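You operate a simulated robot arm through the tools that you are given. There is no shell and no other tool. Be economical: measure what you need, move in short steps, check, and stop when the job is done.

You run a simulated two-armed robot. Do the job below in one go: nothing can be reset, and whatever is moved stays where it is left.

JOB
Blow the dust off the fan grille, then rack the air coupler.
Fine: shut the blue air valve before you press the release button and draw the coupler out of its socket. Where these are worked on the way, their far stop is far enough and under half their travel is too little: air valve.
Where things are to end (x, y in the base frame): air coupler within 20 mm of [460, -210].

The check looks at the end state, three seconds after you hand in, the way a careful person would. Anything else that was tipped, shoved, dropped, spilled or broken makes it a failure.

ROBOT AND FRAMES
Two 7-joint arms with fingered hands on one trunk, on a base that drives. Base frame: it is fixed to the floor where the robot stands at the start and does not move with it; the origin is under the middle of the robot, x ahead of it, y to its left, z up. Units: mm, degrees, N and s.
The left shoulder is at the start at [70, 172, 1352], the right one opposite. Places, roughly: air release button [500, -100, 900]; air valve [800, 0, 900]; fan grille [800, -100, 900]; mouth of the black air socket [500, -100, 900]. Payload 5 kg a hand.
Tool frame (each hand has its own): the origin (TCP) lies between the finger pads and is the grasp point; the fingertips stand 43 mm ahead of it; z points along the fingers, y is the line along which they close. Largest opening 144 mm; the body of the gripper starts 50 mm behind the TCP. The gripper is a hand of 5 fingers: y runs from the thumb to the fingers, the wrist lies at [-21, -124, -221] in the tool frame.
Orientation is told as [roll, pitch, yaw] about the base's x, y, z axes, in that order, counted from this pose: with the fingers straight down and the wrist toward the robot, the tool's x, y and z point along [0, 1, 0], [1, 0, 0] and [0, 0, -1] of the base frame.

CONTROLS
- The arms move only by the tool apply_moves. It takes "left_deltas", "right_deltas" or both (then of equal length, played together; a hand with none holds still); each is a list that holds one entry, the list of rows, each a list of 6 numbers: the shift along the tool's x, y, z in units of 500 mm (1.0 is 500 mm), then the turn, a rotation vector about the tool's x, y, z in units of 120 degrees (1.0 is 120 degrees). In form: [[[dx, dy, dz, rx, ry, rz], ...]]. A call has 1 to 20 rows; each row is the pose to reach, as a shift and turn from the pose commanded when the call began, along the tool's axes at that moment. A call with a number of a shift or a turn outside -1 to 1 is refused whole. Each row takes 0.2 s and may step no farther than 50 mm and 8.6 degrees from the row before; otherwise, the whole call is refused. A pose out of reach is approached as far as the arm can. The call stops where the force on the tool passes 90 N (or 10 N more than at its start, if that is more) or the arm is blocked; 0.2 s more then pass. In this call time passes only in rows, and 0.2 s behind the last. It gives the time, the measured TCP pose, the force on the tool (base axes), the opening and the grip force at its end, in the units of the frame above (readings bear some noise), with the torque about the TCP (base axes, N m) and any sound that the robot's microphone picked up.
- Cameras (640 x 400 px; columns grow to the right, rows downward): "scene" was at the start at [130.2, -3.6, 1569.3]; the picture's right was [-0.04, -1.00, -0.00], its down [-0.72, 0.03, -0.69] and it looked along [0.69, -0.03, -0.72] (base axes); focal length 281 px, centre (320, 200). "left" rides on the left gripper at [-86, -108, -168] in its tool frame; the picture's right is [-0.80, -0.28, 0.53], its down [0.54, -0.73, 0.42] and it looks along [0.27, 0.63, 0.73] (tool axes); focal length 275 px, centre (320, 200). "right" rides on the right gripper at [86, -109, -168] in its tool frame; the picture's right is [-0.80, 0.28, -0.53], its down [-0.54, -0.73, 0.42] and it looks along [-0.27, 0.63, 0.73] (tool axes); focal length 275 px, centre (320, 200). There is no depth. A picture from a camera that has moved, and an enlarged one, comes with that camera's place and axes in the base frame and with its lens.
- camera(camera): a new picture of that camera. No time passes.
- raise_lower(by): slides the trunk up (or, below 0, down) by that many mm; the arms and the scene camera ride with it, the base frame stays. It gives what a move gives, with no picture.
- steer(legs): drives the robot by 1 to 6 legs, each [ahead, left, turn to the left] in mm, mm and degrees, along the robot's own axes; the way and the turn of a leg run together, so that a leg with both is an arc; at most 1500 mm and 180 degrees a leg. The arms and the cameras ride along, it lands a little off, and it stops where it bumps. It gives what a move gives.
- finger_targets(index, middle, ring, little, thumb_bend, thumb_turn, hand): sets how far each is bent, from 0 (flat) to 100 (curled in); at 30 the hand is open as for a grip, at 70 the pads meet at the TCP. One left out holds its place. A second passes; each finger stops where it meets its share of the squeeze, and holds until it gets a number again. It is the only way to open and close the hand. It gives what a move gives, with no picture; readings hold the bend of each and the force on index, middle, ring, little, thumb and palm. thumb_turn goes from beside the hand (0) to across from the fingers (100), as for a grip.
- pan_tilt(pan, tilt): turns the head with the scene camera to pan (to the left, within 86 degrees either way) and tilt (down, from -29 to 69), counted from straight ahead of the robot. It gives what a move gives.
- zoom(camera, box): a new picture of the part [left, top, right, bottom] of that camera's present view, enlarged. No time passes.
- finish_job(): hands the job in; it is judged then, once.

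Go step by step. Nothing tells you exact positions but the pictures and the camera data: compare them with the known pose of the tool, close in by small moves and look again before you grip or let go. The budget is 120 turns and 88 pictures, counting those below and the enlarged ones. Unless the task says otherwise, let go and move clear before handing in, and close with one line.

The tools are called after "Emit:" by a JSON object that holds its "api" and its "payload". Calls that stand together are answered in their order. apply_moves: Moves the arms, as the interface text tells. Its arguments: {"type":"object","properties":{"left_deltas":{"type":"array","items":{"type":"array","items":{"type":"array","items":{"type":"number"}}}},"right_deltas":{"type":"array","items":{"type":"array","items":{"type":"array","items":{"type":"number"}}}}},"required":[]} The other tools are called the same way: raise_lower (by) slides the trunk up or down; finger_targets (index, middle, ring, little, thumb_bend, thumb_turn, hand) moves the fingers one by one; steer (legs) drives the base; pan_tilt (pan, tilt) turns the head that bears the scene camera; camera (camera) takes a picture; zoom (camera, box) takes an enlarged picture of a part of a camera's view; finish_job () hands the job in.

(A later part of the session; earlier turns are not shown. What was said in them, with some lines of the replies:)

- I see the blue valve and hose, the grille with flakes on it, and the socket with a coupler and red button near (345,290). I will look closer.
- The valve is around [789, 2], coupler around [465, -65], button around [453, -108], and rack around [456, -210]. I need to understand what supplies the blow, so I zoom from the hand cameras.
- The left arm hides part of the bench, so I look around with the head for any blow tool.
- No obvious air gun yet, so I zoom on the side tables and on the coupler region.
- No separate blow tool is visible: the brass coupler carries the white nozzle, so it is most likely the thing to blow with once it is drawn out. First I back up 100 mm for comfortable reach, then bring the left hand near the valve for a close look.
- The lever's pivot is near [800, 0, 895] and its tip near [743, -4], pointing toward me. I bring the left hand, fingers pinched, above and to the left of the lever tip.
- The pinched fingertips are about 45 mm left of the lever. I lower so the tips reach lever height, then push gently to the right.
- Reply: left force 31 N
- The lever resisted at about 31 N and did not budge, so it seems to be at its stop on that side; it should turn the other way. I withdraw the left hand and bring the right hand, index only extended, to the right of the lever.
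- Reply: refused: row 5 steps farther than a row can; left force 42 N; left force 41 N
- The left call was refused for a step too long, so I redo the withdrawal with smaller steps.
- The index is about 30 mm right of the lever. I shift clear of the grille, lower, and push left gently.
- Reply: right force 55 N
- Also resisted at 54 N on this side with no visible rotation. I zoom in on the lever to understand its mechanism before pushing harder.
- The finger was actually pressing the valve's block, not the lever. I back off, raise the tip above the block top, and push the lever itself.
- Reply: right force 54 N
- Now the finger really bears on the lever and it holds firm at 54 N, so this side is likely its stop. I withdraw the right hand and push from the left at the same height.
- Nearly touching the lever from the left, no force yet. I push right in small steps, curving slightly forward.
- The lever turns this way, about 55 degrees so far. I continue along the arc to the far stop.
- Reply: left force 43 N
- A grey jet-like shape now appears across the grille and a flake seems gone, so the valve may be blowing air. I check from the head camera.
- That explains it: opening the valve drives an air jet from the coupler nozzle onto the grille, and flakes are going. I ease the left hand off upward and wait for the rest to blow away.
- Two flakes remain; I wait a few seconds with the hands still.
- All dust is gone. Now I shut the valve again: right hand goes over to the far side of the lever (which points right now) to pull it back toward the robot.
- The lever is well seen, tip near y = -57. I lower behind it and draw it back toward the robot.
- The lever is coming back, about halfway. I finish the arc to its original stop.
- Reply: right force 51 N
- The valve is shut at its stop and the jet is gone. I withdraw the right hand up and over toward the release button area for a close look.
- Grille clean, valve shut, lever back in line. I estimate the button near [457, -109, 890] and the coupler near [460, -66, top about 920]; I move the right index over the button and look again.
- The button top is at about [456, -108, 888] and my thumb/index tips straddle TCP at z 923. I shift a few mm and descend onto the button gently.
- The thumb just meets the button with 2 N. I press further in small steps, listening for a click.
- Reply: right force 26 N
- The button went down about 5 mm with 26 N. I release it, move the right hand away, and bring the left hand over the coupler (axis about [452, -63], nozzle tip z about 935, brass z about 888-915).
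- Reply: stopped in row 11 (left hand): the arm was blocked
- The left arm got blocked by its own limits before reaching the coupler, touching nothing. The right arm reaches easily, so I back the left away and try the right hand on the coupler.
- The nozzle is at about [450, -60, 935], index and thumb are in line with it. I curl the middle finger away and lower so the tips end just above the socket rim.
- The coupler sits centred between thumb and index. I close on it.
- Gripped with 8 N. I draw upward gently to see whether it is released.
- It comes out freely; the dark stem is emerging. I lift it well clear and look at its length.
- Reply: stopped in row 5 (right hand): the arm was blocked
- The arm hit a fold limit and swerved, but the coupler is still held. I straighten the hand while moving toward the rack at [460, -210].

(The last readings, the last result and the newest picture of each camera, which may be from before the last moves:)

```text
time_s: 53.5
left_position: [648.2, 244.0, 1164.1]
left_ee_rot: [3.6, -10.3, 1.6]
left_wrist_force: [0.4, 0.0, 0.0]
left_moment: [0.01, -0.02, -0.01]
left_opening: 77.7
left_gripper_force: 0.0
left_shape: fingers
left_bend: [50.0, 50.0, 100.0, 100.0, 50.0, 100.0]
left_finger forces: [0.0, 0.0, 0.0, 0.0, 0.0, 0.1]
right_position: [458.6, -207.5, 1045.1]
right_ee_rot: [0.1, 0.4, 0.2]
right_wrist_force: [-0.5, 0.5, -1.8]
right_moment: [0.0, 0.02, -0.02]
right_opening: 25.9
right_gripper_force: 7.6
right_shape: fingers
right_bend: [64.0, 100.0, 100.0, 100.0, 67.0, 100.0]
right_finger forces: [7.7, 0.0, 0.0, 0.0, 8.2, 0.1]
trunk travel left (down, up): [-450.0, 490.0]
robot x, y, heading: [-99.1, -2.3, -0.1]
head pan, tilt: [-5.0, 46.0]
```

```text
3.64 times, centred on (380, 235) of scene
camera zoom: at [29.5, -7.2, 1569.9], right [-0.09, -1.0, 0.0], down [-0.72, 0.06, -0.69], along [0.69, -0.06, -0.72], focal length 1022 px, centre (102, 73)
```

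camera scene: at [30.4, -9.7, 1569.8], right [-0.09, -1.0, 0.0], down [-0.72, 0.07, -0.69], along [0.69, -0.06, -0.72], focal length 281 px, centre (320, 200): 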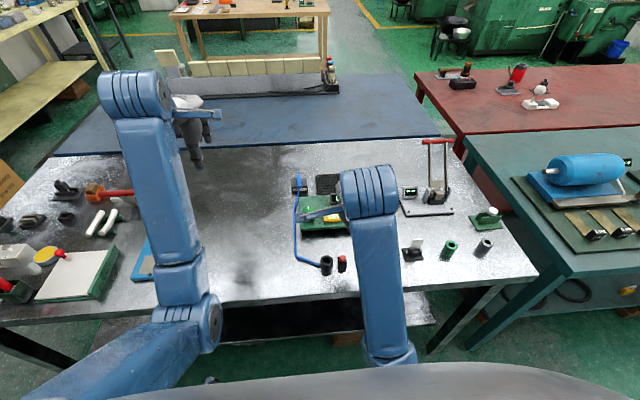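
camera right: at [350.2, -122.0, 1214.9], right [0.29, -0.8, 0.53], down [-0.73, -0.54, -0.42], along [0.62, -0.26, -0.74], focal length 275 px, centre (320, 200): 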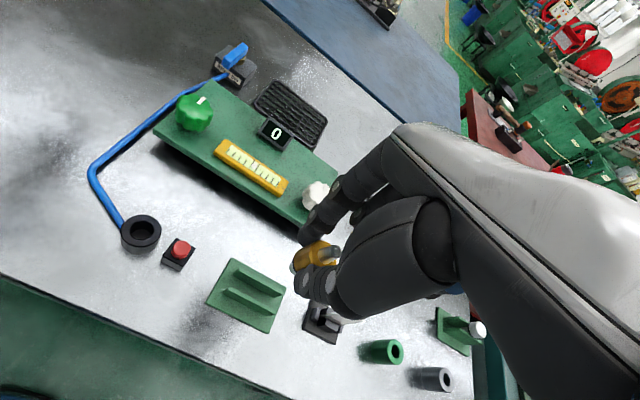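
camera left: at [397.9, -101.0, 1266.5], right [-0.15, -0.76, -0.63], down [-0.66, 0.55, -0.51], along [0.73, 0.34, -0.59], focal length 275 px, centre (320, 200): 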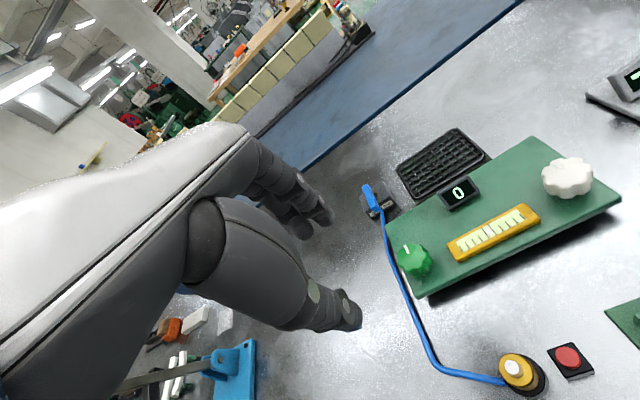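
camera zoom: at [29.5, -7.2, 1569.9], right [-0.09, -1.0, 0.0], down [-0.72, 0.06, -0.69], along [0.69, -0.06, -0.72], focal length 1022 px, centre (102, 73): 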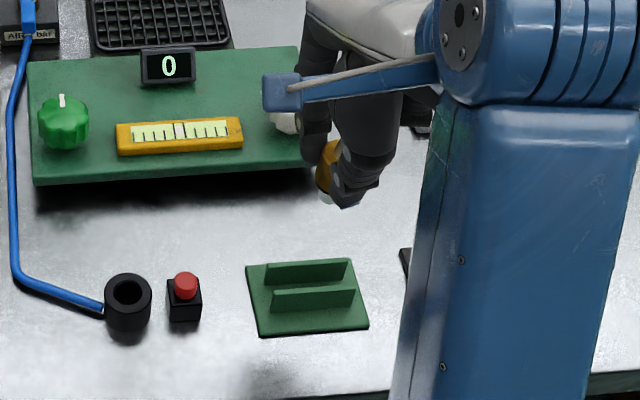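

I zoom on the held coupler to see its attitude and stem.

Emit:
{"api": "zoom", "payload": {"camera": "right", "box": [200, 200, 360, 340]}}

Emit:
{"api": "zoom", "payload": {"camera": "scene", "box": [360, 205, 420, 275]}}

```text
2.86 times, centred on (280, 270) of right
camera zoom: at [350.2, -122.0, 1214.9], right [0.29, -0.8, 0.53], down [-0.73, -0.54, -0.42], along [0.62, -0.26, -0.74], focal length 786 px, centre (434, 0)
```

zoom: 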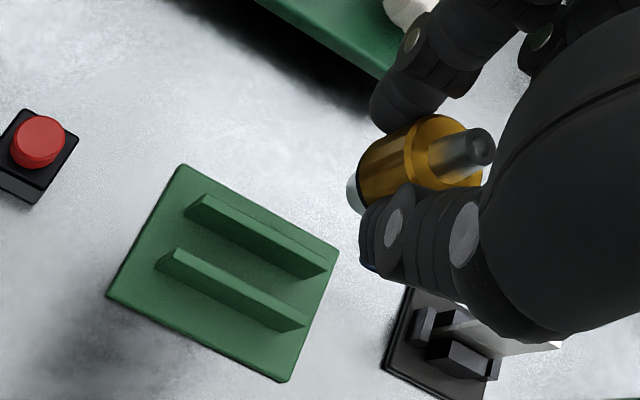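

```text
5.71 times, centred on (390, 240) of scene
camera zoom: at [29.5, -7.2, 1569.9], right [-0.09, -1.0, 0.0], down [-0.72, 0.06, -0.69], along [0.69, -0.06, -0.72], focal length 1606 px, centre (-80, -29)
```

zoom: 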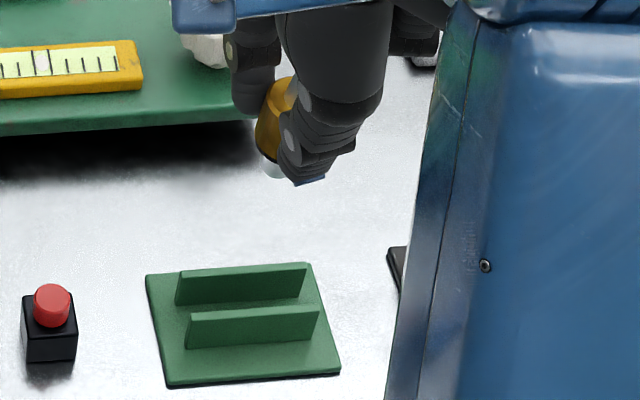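

I need the stem's size relative to the rib gap; a tighter zoom helps.

Emit:
{"api": "zoom", "payload": {"camera": "right", "box": [280, 225, 345, 275]}}

Emit:
{"api": "zoom", "payload": {"camera": "scene", "box": [375, 215, 400, 240]}}

```text
8.00 times, centred on (312, 250) of right
camera zoom: at [350.2, -122.0, 1214.9], right [0.29, -0.8, 0.53], down [-0.73, -0.54, -0.42], along [0.62, -0.26, -0.74], focal length 2202 px, centre (380, -200)
```

zoom: 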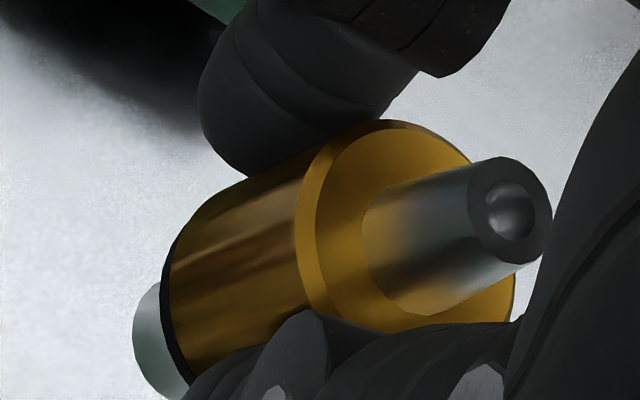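

```text
16.00 times, centred on (388, 228) of scene
camera zoom: at [29.5, -7.2, 1569.9], right [-0.09, -1.0, 0.0], down [-0.72, 0.06, -0.69], along [0.69, -0.06, -0.72], focal length 4497 px, centre (-760, -240)
```

zoom: 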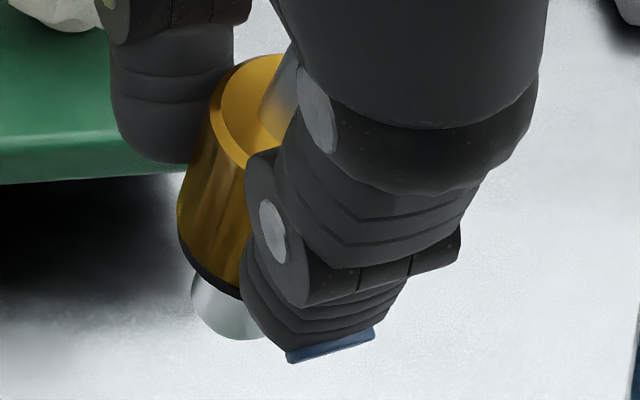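

The steel stem is narrower than the brass (about 20 mm), suited to stand in the rib gap; stem bottom is about 62 mm below TCP. I descend to just above the ribs and check alignment.

Emit:
{"api": "apply_moves", "payload": {"right_deltas": [[[-0.004, 0.004, 0.05, 0, 0, 0], [-0.004, 0.004, 0.1, 0, 0, 0], [-0.004, 0.004, 0.14, 0, 0, 0], [-0.004, 0.004, 0.17, 0, 0, 0]]]}}

Emit:
{"api": "zoom", "payload": {"camera": "right", "box": [230, 200, 370, 310]}}

Emit:
{"api": "zoom", "payload": {"camera": "scene", "box": [355, 230, 425, 280]}}

```text
time_s: 54.5
left_position: [649.2, 243.9, 1164.7]
left_ee_rot: [3.6, -10.3, 1.8]
left_wrist_force: [-0.5, 0.4, 0.1]
left_moment: [0.01, 0.02, -0.02]
left_opening: 77.7
left_gripper_force: 0.0
left_shape: fingers
left_bend: [50.0, 50.0, 100.0, 100.0, 50.0, 100.0]
left_finger forces: [0.1, 0.0, 0.1, 0.0, 0.1, 0.1]
right_position: [461.6, -210.7, 958.6]
right_ee_rot: [0.0, 0.4, 0.2]
right_wrist_force: [0.3, 0.1, -0.3]
right_moment: [0.02, 0.02, 0.0]
right_opening: 25.8
right_gripper_force: 7.8
right_shape: fingers
right_bend: [64.0, 100.0, 100.0, 100.0, 67.0, 100.0]
right_finger forces: [7.8, 0.0, 0.0, 0.1, 8.2, 0.0]
trunk travel left (down, up): [-450.0, 490.0]
robot x, y, heading: [-103.0, -0.7, -0.0]
head pan, tilt: [-5.0, 46.0]
```

```text
3.64 times, centred on (300, 255) of right
camera zoom: at [352.7, -123.8, 1128.6], right [0.29, -0.8, 0.53], down [-0.73, -0.54, -0.42], along [0.62, -0.26, -0.74], focal length 1001 px, centre (393, 0)
```

zoom: 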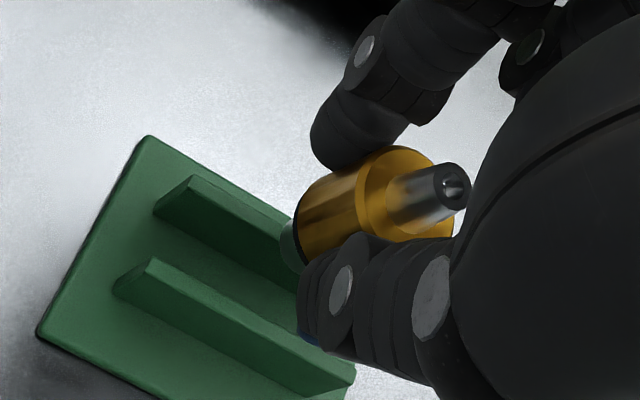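

```text
8.00 times, centred on (390, 255) of scene
camera zoom: at [29.4, -7.1, 1569.9], right [-0.09, -1.0, 0.0], down [-0.72, 0.06, -0.69], along [0.69, -0.06, -0.72], focal length 2248 px, centre (-240, -240)
```

zoom: 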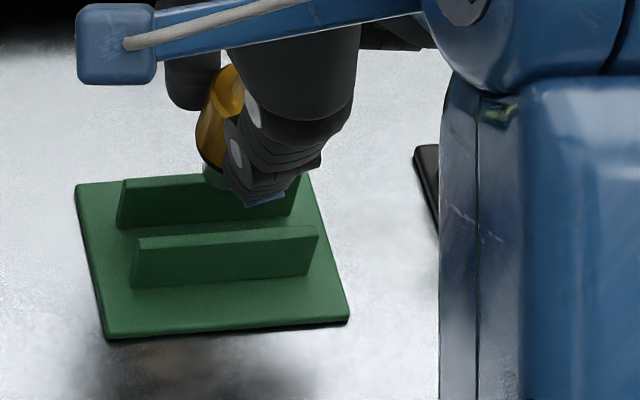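

From the hand camera the rib tops are at x about 438-443 and 463-468 (z 885), so the gap centre is near x 453 while my axis is at 460. I shift 8 mm back and lower the stem into the gap slowly.

Emit:
{"api": "apply_moves", "payload": {"right_deltas": [[[0.006, -0.015, 0, 0, 0, 0], [0.006, -0.015, 0.012, 0, 0, 0], [0.006, -0.015, 0.024, 0, 0, 0], [0.006, -0.015, 0.032, 0, 0, 0]]]}}

Emit:
{"api": "zoom", "payload": {"camera": "right", "box": [230, 200, 370, 310]}}

Emit:
{"api": "zoom", "payload": {"camera": "scene", "box": [355, 230, 425, 280]}}

```text
time_s: 55.5
left_position: [648.6, 244.0, 1165.0]
left_ee_rot: [3.7, -10.3, 1.7]
left_wrist_force: [-0.7, 0.0, 0.0]
left_moment: [-0.03, -0.02, -0.01]
left_opening: 78.0
left_gripper_force: 0.1
left_shape: fingers
left_bend: [50.0, 50.0, 100.0, 100.0, 50.0, 100.0]
left_finger forces: [0.0, 0.1, 0.0, 0.1, 0.1, 0.0]
right_position: [452.8, -206.7, 943.4]
right_ee_rot: [0.0, 0.3, 0.3]
right_wrist_force: [0.4, 0.7, -1.3]
right_moment: [0.03, 0.02, -0.02]
right_opening: 25.9
right_gripper_force: 8.2
right_shape: fingers
right_bend: [64.0, 100.0, 100.0, 100.0, 67.0, 100.0]
right_finger forces: [7.8, 0.0, 0.1, 0.1, 8.1, 0.1]
trunk travel left (down, up): [-450.0, 490.0]
robot x, y, heading: [-98.3, 1.8, 0.0]
head pan, tilt: [-5.0, 46.0]
```

```text
3.64 times, centred on (300, 255) of right
camera zoom: at [345.1, -120.8, 1112.8], right [0.29, -0.8, 0.53], down [-0.73, -0.54, -0.42], along [0.62, -0.26, -0.74], focal length 1001 px, centre (393, 0)
```

zoom: 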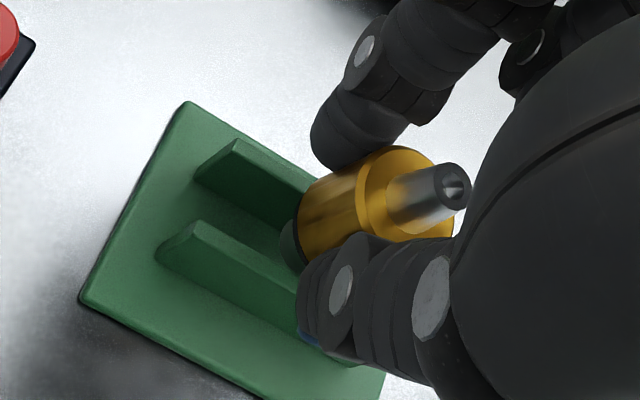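

```text
8.00 times, centred on (390, 255) of scene
camera zoom: at [29.3, -6.7, 1569.9], right [-0.09, -1.0, 0.0], down [-0.72, 0.06, -0.69], along [0.69, -0.06, -0.72], focal length 2248 px, centre (-240, -240)
```

zoom: 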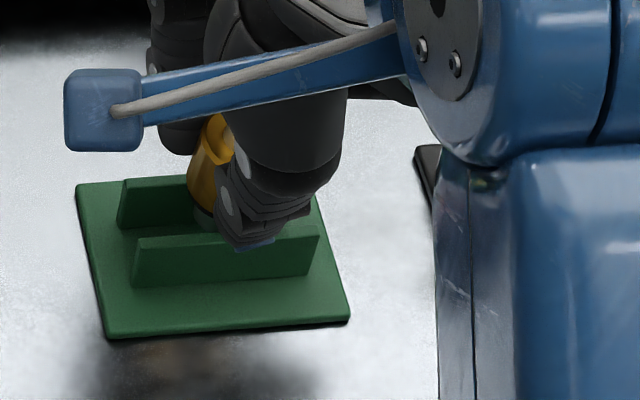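

The stem is heading between the ribs with no contact yet. I continue down in small steps.

Emit:
{"api": "apply_moves", "payload": {"right_deltas": [[[0, 0, 0.006, 0, 0, 0], [0, 0, 0.012, 0, 0, 0], [0, 0, 0.016, 0, 0, 0]]]}}

Emit:
{"api": "zoom", "payload": {"camera": "right", "box": [230, 200, 370, 310]}}

```text
time_s: 56.3
left_position: [648.1, 243.5, 1163.0]
left_ee_rot: [3.6, -10.2, 1.7]
left_wrist_force: [-1.3, 0.2, 0.3]
left_moment: [0.01, 0.01, -0.01]
left_opening: 78.0
left_gripper_force: 0.1
left_shape: fingers
left_bend: [50.0, 50.0, 100.0, 100.0, 50.0, 100.0]
left_finger forces: [0.0, 0.0, 0.0, 0.0, 0.1, 0.0]
right_position: [453.3, -206.0, 935.9]
right_ee_rot: [0.1, 0.4, 0.3]
right_wrist_force: [0.3, -0.2, -1.4]
right_moment: [0.0, 0.03, -0.01]
right_opening: 26.0
right_gripper_force: 8.0
right_shape: fingers
right_bend: [64.0, 100.0, 100.0, 100.0, 67.0, 100.0]
right_finger forces: [7.8, 0.0, 0.1, 0.0, 8.1, 0.2]
trunk travel left (down, up): [-450.0, 490.0]
robot x, y, heading: [-101.4, 3.5, -0.3]
head pan, tilt: [-5.0, 46.0]
```

```text
3.64 times, centred on (300, 255) of right
camera zoom: at [345.2, -120.6, 1105.3], right [0.29, -0.8, 0.53], down [-0.73, -0.54, -0.42], along [0.62, -0.26, -0.74], focal length 1001 px, centre (393, 0)
```

zoom: 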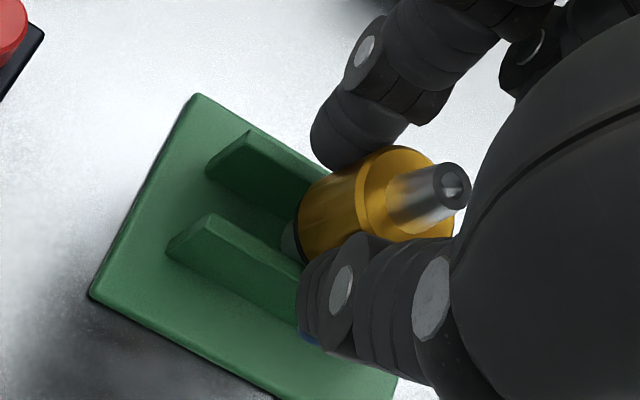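

No contact still, and the stem is below the rib tops. I keep lowering until there is a slight support force.

Emit:
{"api": "apply_moves", "payload": {"right_deltas": [[[0, 0, 0.005, 0, 0, 0], [0, 0, 0.01, 0, 0, 0]]]}}

Emit:
{"api": "apply_moves", "payload": {"right_deltas": [[[0, 0, 0.003, 0, 0, 0], [0, 0, 0.006, 0, 0, 0]]]}}

Emit:
{"api": "zoom", "payload": {"camera": "right", "box": [230, 200, 370, 310]}}

```text
time_s: 56.9
left_position: [648.5, 244.5, 1165.2]
left_ee_rot: [3.5, -10.3, 1.7]
left_wrist_force: [0.2, 0.0, 0.1]
left_moment: [0.02, -0.01, -0.02]
left_opening: 77.9
left_gripper_force: 0.1
left_shape: fingers
left_bend: [50.0, 50.0, 100.0, 100.0, 50.0, 100.0]
left_finger forces: [0.0, 0.0, 0.0, 0.1, 0.1, 0.1]
right_position: [452.1, -205.8, 932.4]
right_ee_rot: [0.1, 0.2, 0.3]
right_wrist_force: [1.3, 3.2, 16.5]
right_moment: [0.14, -0.09, 0.0]
right_opening: 25.1
right_gripper_force: 11.3
right_shape: fingers
right_bend: [64.0, 100.0, 100.0, 100.0, 68.0, 100.0]
right_finger forces: [11.4, 0.0, 0.0, 0.0, 10.5, 0.0]
trunk travel left (down, up): [-450.0, 490.0]
robot x, y, heading: [-98.3, 1.4, -0.5]
head pan, tilt: [-5.0, 46.0]
```

```text
time_s: 57.5
left_position: [648.3, 245.3, 1164.2]
left_ee_rot: [3.6, -10.2, 1.7]
left_wrist_force: [0.3, -0.5, 0.6]
left_moment: [0.0, 0.02, -0.02]
left_opening: 77.6
left_gripper_force: 0.1
left_shape: fingers
left_bend: [50.0, 50.0, 100.0, 100.0, 50.0, 100.0]
left_finger forces: [0.0, 0.0, 0.0, 0.1, 0.1, 0.1]
right_position: [452.7, -205.7, 927.9]
right_ee_rot: [0.0, 0.4, 0.3]
right_wrist_force: [0.3, 4.3, 16.7]
right_moment: [0.2, -0.09, -0.01]
right_opening: 24.2
right_gripper_force: 10.9
right_shape: fingers
right_bend: [64.0, 100.0, 100.0, 100.0, 68.0, 100.0]
right_finger forces: [12.0, 0.0, 0.0, 0.0, 10.4, 0.1]
trunk travel left (down, up): [-450.0, 490.0]
robot x, y, heading: [-102.8, 3.4, -0.0]
head pan, tilt: [-5.0, 46.0]
```

```text
3.64 times, centred on (300, 255) of right
camera zoom: at [344.5, -119.5, 1097.5], right [0.29, -0.8, 0.53], down [-0.73, -0.55, -0.42], along [0.62, -0.26, -0.74], focal length 1001 px, centre (393, 0)
```

zoom: 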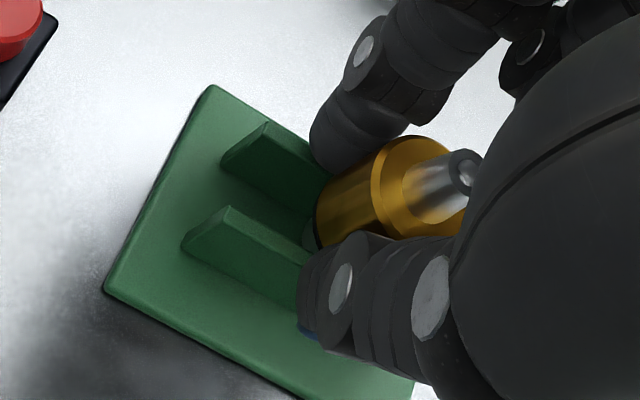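

The coupler now rests on the rack (16 N support, starting to slip in the fingers). I relieve the force by 2 mm and open gently.

Emit:
{"api": "apply_moves", "payload": {"right_deltas": [[[0, 0, -0.004, 0, 0, 0]]]}}

Emit:
{"api": "finger_targets", "payload": {"hand": "right", "index": 59, "thumb_bend": 61}}

Emit:
{"api": "zoom", "payload": {"camera": "right", "box": [230, 200, 370, 310]}}

```text
time_s: 57.9
left_position: [649.9, 245.5, 1163.5]
left_ee_rot: [3.7, -10.3, 1.7]
left_wrist_force: [0.0, 0.3, 0.2]
left_moment: [0.05, -0.01, 0.02]
left_opening: 77.8
left_gripper_force: 0.1
left_shape: fingers
left_bend: [50.0, 50.0, 100.0, 100.0, 50.0, 100.0]
left_finger forces: [0.1, 0.1, 0.0, 0.0, 0.1, 0.0]
right_position: [452.1, -205.9, 929.3]
right_ee_rot: [0.1, 0.5, 0.1]
right_wrist_force: [-0.2, 3.1, 7.3]
right_moment: [0.1, -0.04, -0.01]
right_opening: 24.3
right_gripper_force: 10.4
right_shape: fingers
right_bend: [64.0, 100.0, 100.0, 100.0, 68.0, 100.0]
right_finger forces: [10.5, 0.0, 0.0, 0.1, 9.5, 0.1]
trunk travel left (down, up): [-450.0, 490.0]
robot x, y, heading: [-95.9, 1.7, -0.2]
head pan, tilt: [-5.0, 46.0]
```

```text
time_s: 58.9
left_position: [648.6, 244.4, 1163.0]
left_ee_rot: [3.6, -10.3, 1.7]
left_wrist_force: [0.3, 0.3, 0.6]
left_moment: [0.01, 0.01, -0.02]
left_opening: 77.9
left_gripper_force: 0.0
left_shape: fingers
left_bend: [50.0, 50.0, 100.0, 100.0, 50.0, 100.0]
left_finger forces: [0.1, 0.0, 0.0, 0.1, 0.0, 0.1]
right_position: [453.7, -205.6, 930.7]
right_ee_rot: [0.0, 0.4, 0.2]
right_wrist_force: [-0.7, 0.3, -0.6]
right_moment: [-0.03, 0.0, -0.02]
right_opening: 41.7
right_gripper_force: 0.0
right_shape: fingers
right_bend: [59.0, 100.0, 100.0, 100.0, 61.0, 100.0]
right_finger forces: [0.0, 0.1, 0.0, 0.1, 0.0, 0.1]
trunk travel left (down, up): [-450.0, 490.0]
robot x, y, heading: [-99.2, 0.4, -0.1]
head pan, tilt: [-5.0, 46.0]
```

```text
3.64 times, centred on (300, 255) of right
camera zoom: at [345.4, -120.4, 1098.7], right [0.29, -0.8, 0.53], down [-0.73, -0.54, -0.42], along [0.62, -0.26, -0.74], focal length 1001 px, centre (393, 0)
```

zoom: 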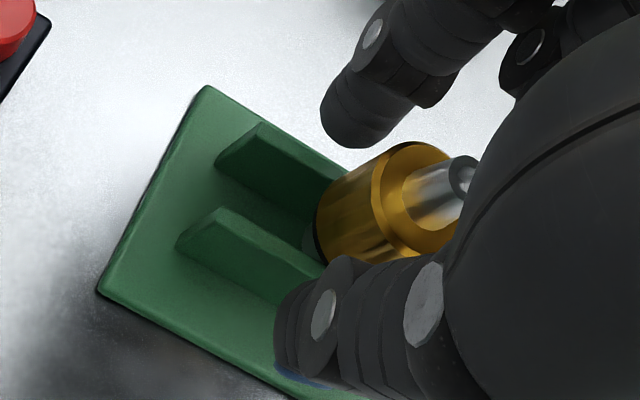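

It stands upright on its own. I open wider and lift straight up.

Emit:
{"api": "finger_targets", "payload": {"hand": "right", "index": 50, "thumb_bend": 50}}

Emit:
{"api": "apply_moves", "payload": {"right_deltas": [[[0, 0, -0.02, 0, 0, 0], [0, 0, -0.05, 0, 0, 0], [0, 0, -0.1, 0, 0, 0], [0, 0, -0.16, 0, 0, 0], [0, 0, -0.22, 0, 0, 0]]]}}

Emit:
{"api": "apply_moves", "payload": {"right_deltas": [[[-0.08, 0.02, -0.02, 0, 0, 0], [-0.16, 0.05, -0.04, 0, 0, 0], [-0.24, 0.08, -0.06, 0, 0, 0], [-0.32, 0.11, -0.08, 0, 0, 0], [-0.4, 0.14, -0.1, 0, 0, 0]]]}}

Emit:
{"api": "zoom", "payload": {"camera": "scene", "box": [290, 170, 430, 290]}}

Emit:
{"api": "camera", "payload": {"camera": "right"}}

```text
time_s: 59.9
left_position: [648.7, 244.6, 1163.2]
left_ee_rot: [3.6, -10.3, 1.7]
left_wrist_force: [-0.5, -0.3, -0.2]
left_moment: [-0.03, 0.01, -0.04]
left_opening: 77.8
left_gripper_force: 0.1
left_shape: fingers
left_bend: [50.0, 50.0, 100.0, 100.0, 50.0, 100.0]
left_finger forces: [0.0, 0.0, 0.1, 0.0, 0.0, 0.0]
right_position: [454.3, -205.1, 928.7]
right_ee_rot: [0.0, 0.4, 0.2]
right_wrist_force: [-1.0, 0.1, 0.6]
right_moment: [0.01, 0.02, -0.03]
right_opening: 77.7
right_gripper_force: 0.1
right_shape: fingers
right_bend: [50.0, 100.0, 100.0, 100.0, 50.0, 100.0]
right_finger forces: [0.0, 0.0, 0.1, 0.0, 0.0, 0.1]
trunk travel left (down, up): [-450.0, 490.0]
robot x, y, heading: [-100.3, 2.2, -0.3]
head pan, tilt: [-5.0, 46.0]
```

```text
time_s: 61.1
left_position: [649.0, 244.0, 1163.3]
left_ee_rot: [3.7, -10.3, 1.7]
left_wrist_force: [-0.1, 0.4, 0.2]
left_moment: [0.0, -0.01, 0.02]
left_opening: 77.8
left_gripper_force: 0.1
left_shape: fingers
left_bend: [50.0, 50.0, 100.0, 100.0, 50.0, 100.0]
left_finger forces: [0.1, 0.1, 0.0, 0.0, 0.0, 0.0]
right_position: [455.5, -207.2, 1040.2]
right_ee_rot: [0.0, 0.5, 0.1]
right_wrist_force: [-1.2, 0.1, -0.1]
right_moment: [0.01, -0.01, -0.02]
right_opening: 78.0
right_gripper_force: 0.0
right_shape: fingers
right_bend: [50.0, 100.0, 100.0, 100.0, 50.0, 100.0]
right_finger forces: [0.0, 0.0, 0.1, 0.0, 0.0, 0.1]
trunk travel left (down, up): [-450.0, 490.0]
robot x, y, heading: [-101.2, -1.8, -0.2]
head pan, tilt: [-5.0, 46.0]
```

```text
time_s: 62.3
left_position: [648.3, 243.4, 1164.4]
left_ee_rot: [3.8, -10.3, 1.8]
left_wrist_force: [-0.2, -0.4, 0.0]
left_moment: [0.0, 0.04, 0.0]
left_opening: 77.7
left_gripper_force: 0.0
left_shape: fingers
left_bend: [50.0, 50.0, 100.0, 100.0, 50.0, 100.0]
left_finger forces: [0.0, 0.1, 0.0, 0.1, 0.2, 0.0]
right_position: [528.5, -409.0, 1088.3]
right_ee_rot: [0.1, 0.3, 0.2]
right_wrist_force: [0.6, 0.1, 0.9]
right_moment: [0.02, 0.0, -0.01]
right_opening: 78.0
right_gripper_force: 0.1
right_shape: fingers
right_bend: [50.0, 100.0, 100.0, 100.0, 50.0, 100.0]
right_finger forces: [0.0, 0.1, 0.0, 0.1, 0.0, 0.0]
trunk travel left (down, up): [-450.0, 490.0]
robot x, y, heading: [-101.9, 0.4, 0.0]
head pan, tilt: [-5.0, 46.0]
```

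```text
3.33 times, centred on (360, 230) of scene
camera zoom: at [29.7, -7.9, 1569.8], right [-0.09, -1.0, 0.0], down [-0.72, 0.06, -0.69], along [0.69, -0.06, -0.72], focal length 937 px, centre (187, 100)
```

zoom: 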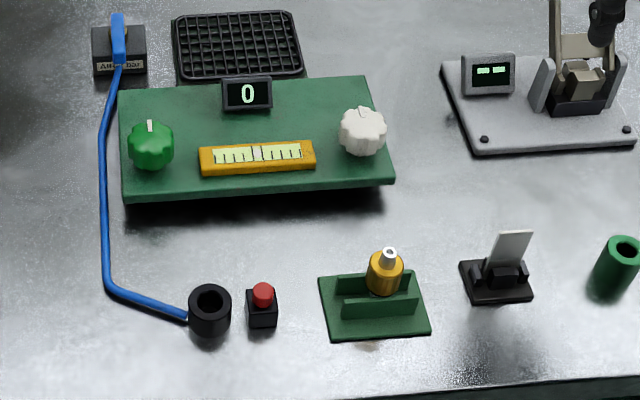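

```text
17 pictures are left
camera right: at [419.6, -322.5, 1257.9], right [0.29, -0.8, 0.53], down [-0.73, -0.54, -0.42], along [0.62, -0.26, -0.74], focal length 275 px, centre (320, 200)
```

right: 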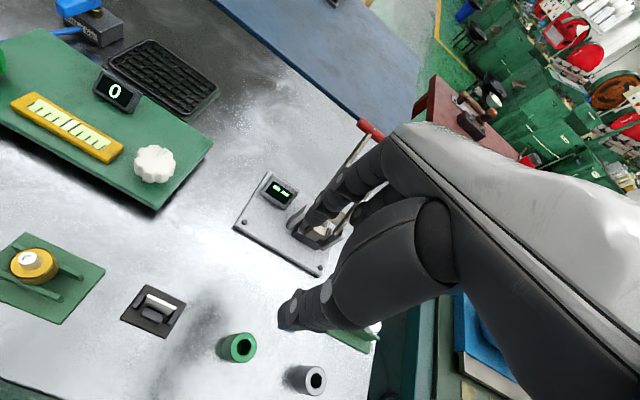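

The coupler stands upright between the rack ribs at about [453, -206]. The grille is clean, the valve is back at its shut stop, and both hands are clear with nothing else moved, so I hand in.

Emit:
{"api": "finish_job", "payload": {}}

```text
The job is handed in.
```

I blew the dust off the grille and shut the valve again. Then I pressed the release button, drew the coupler out and stood it in its rack at about [453, -206], roughly 8 mm from the target.
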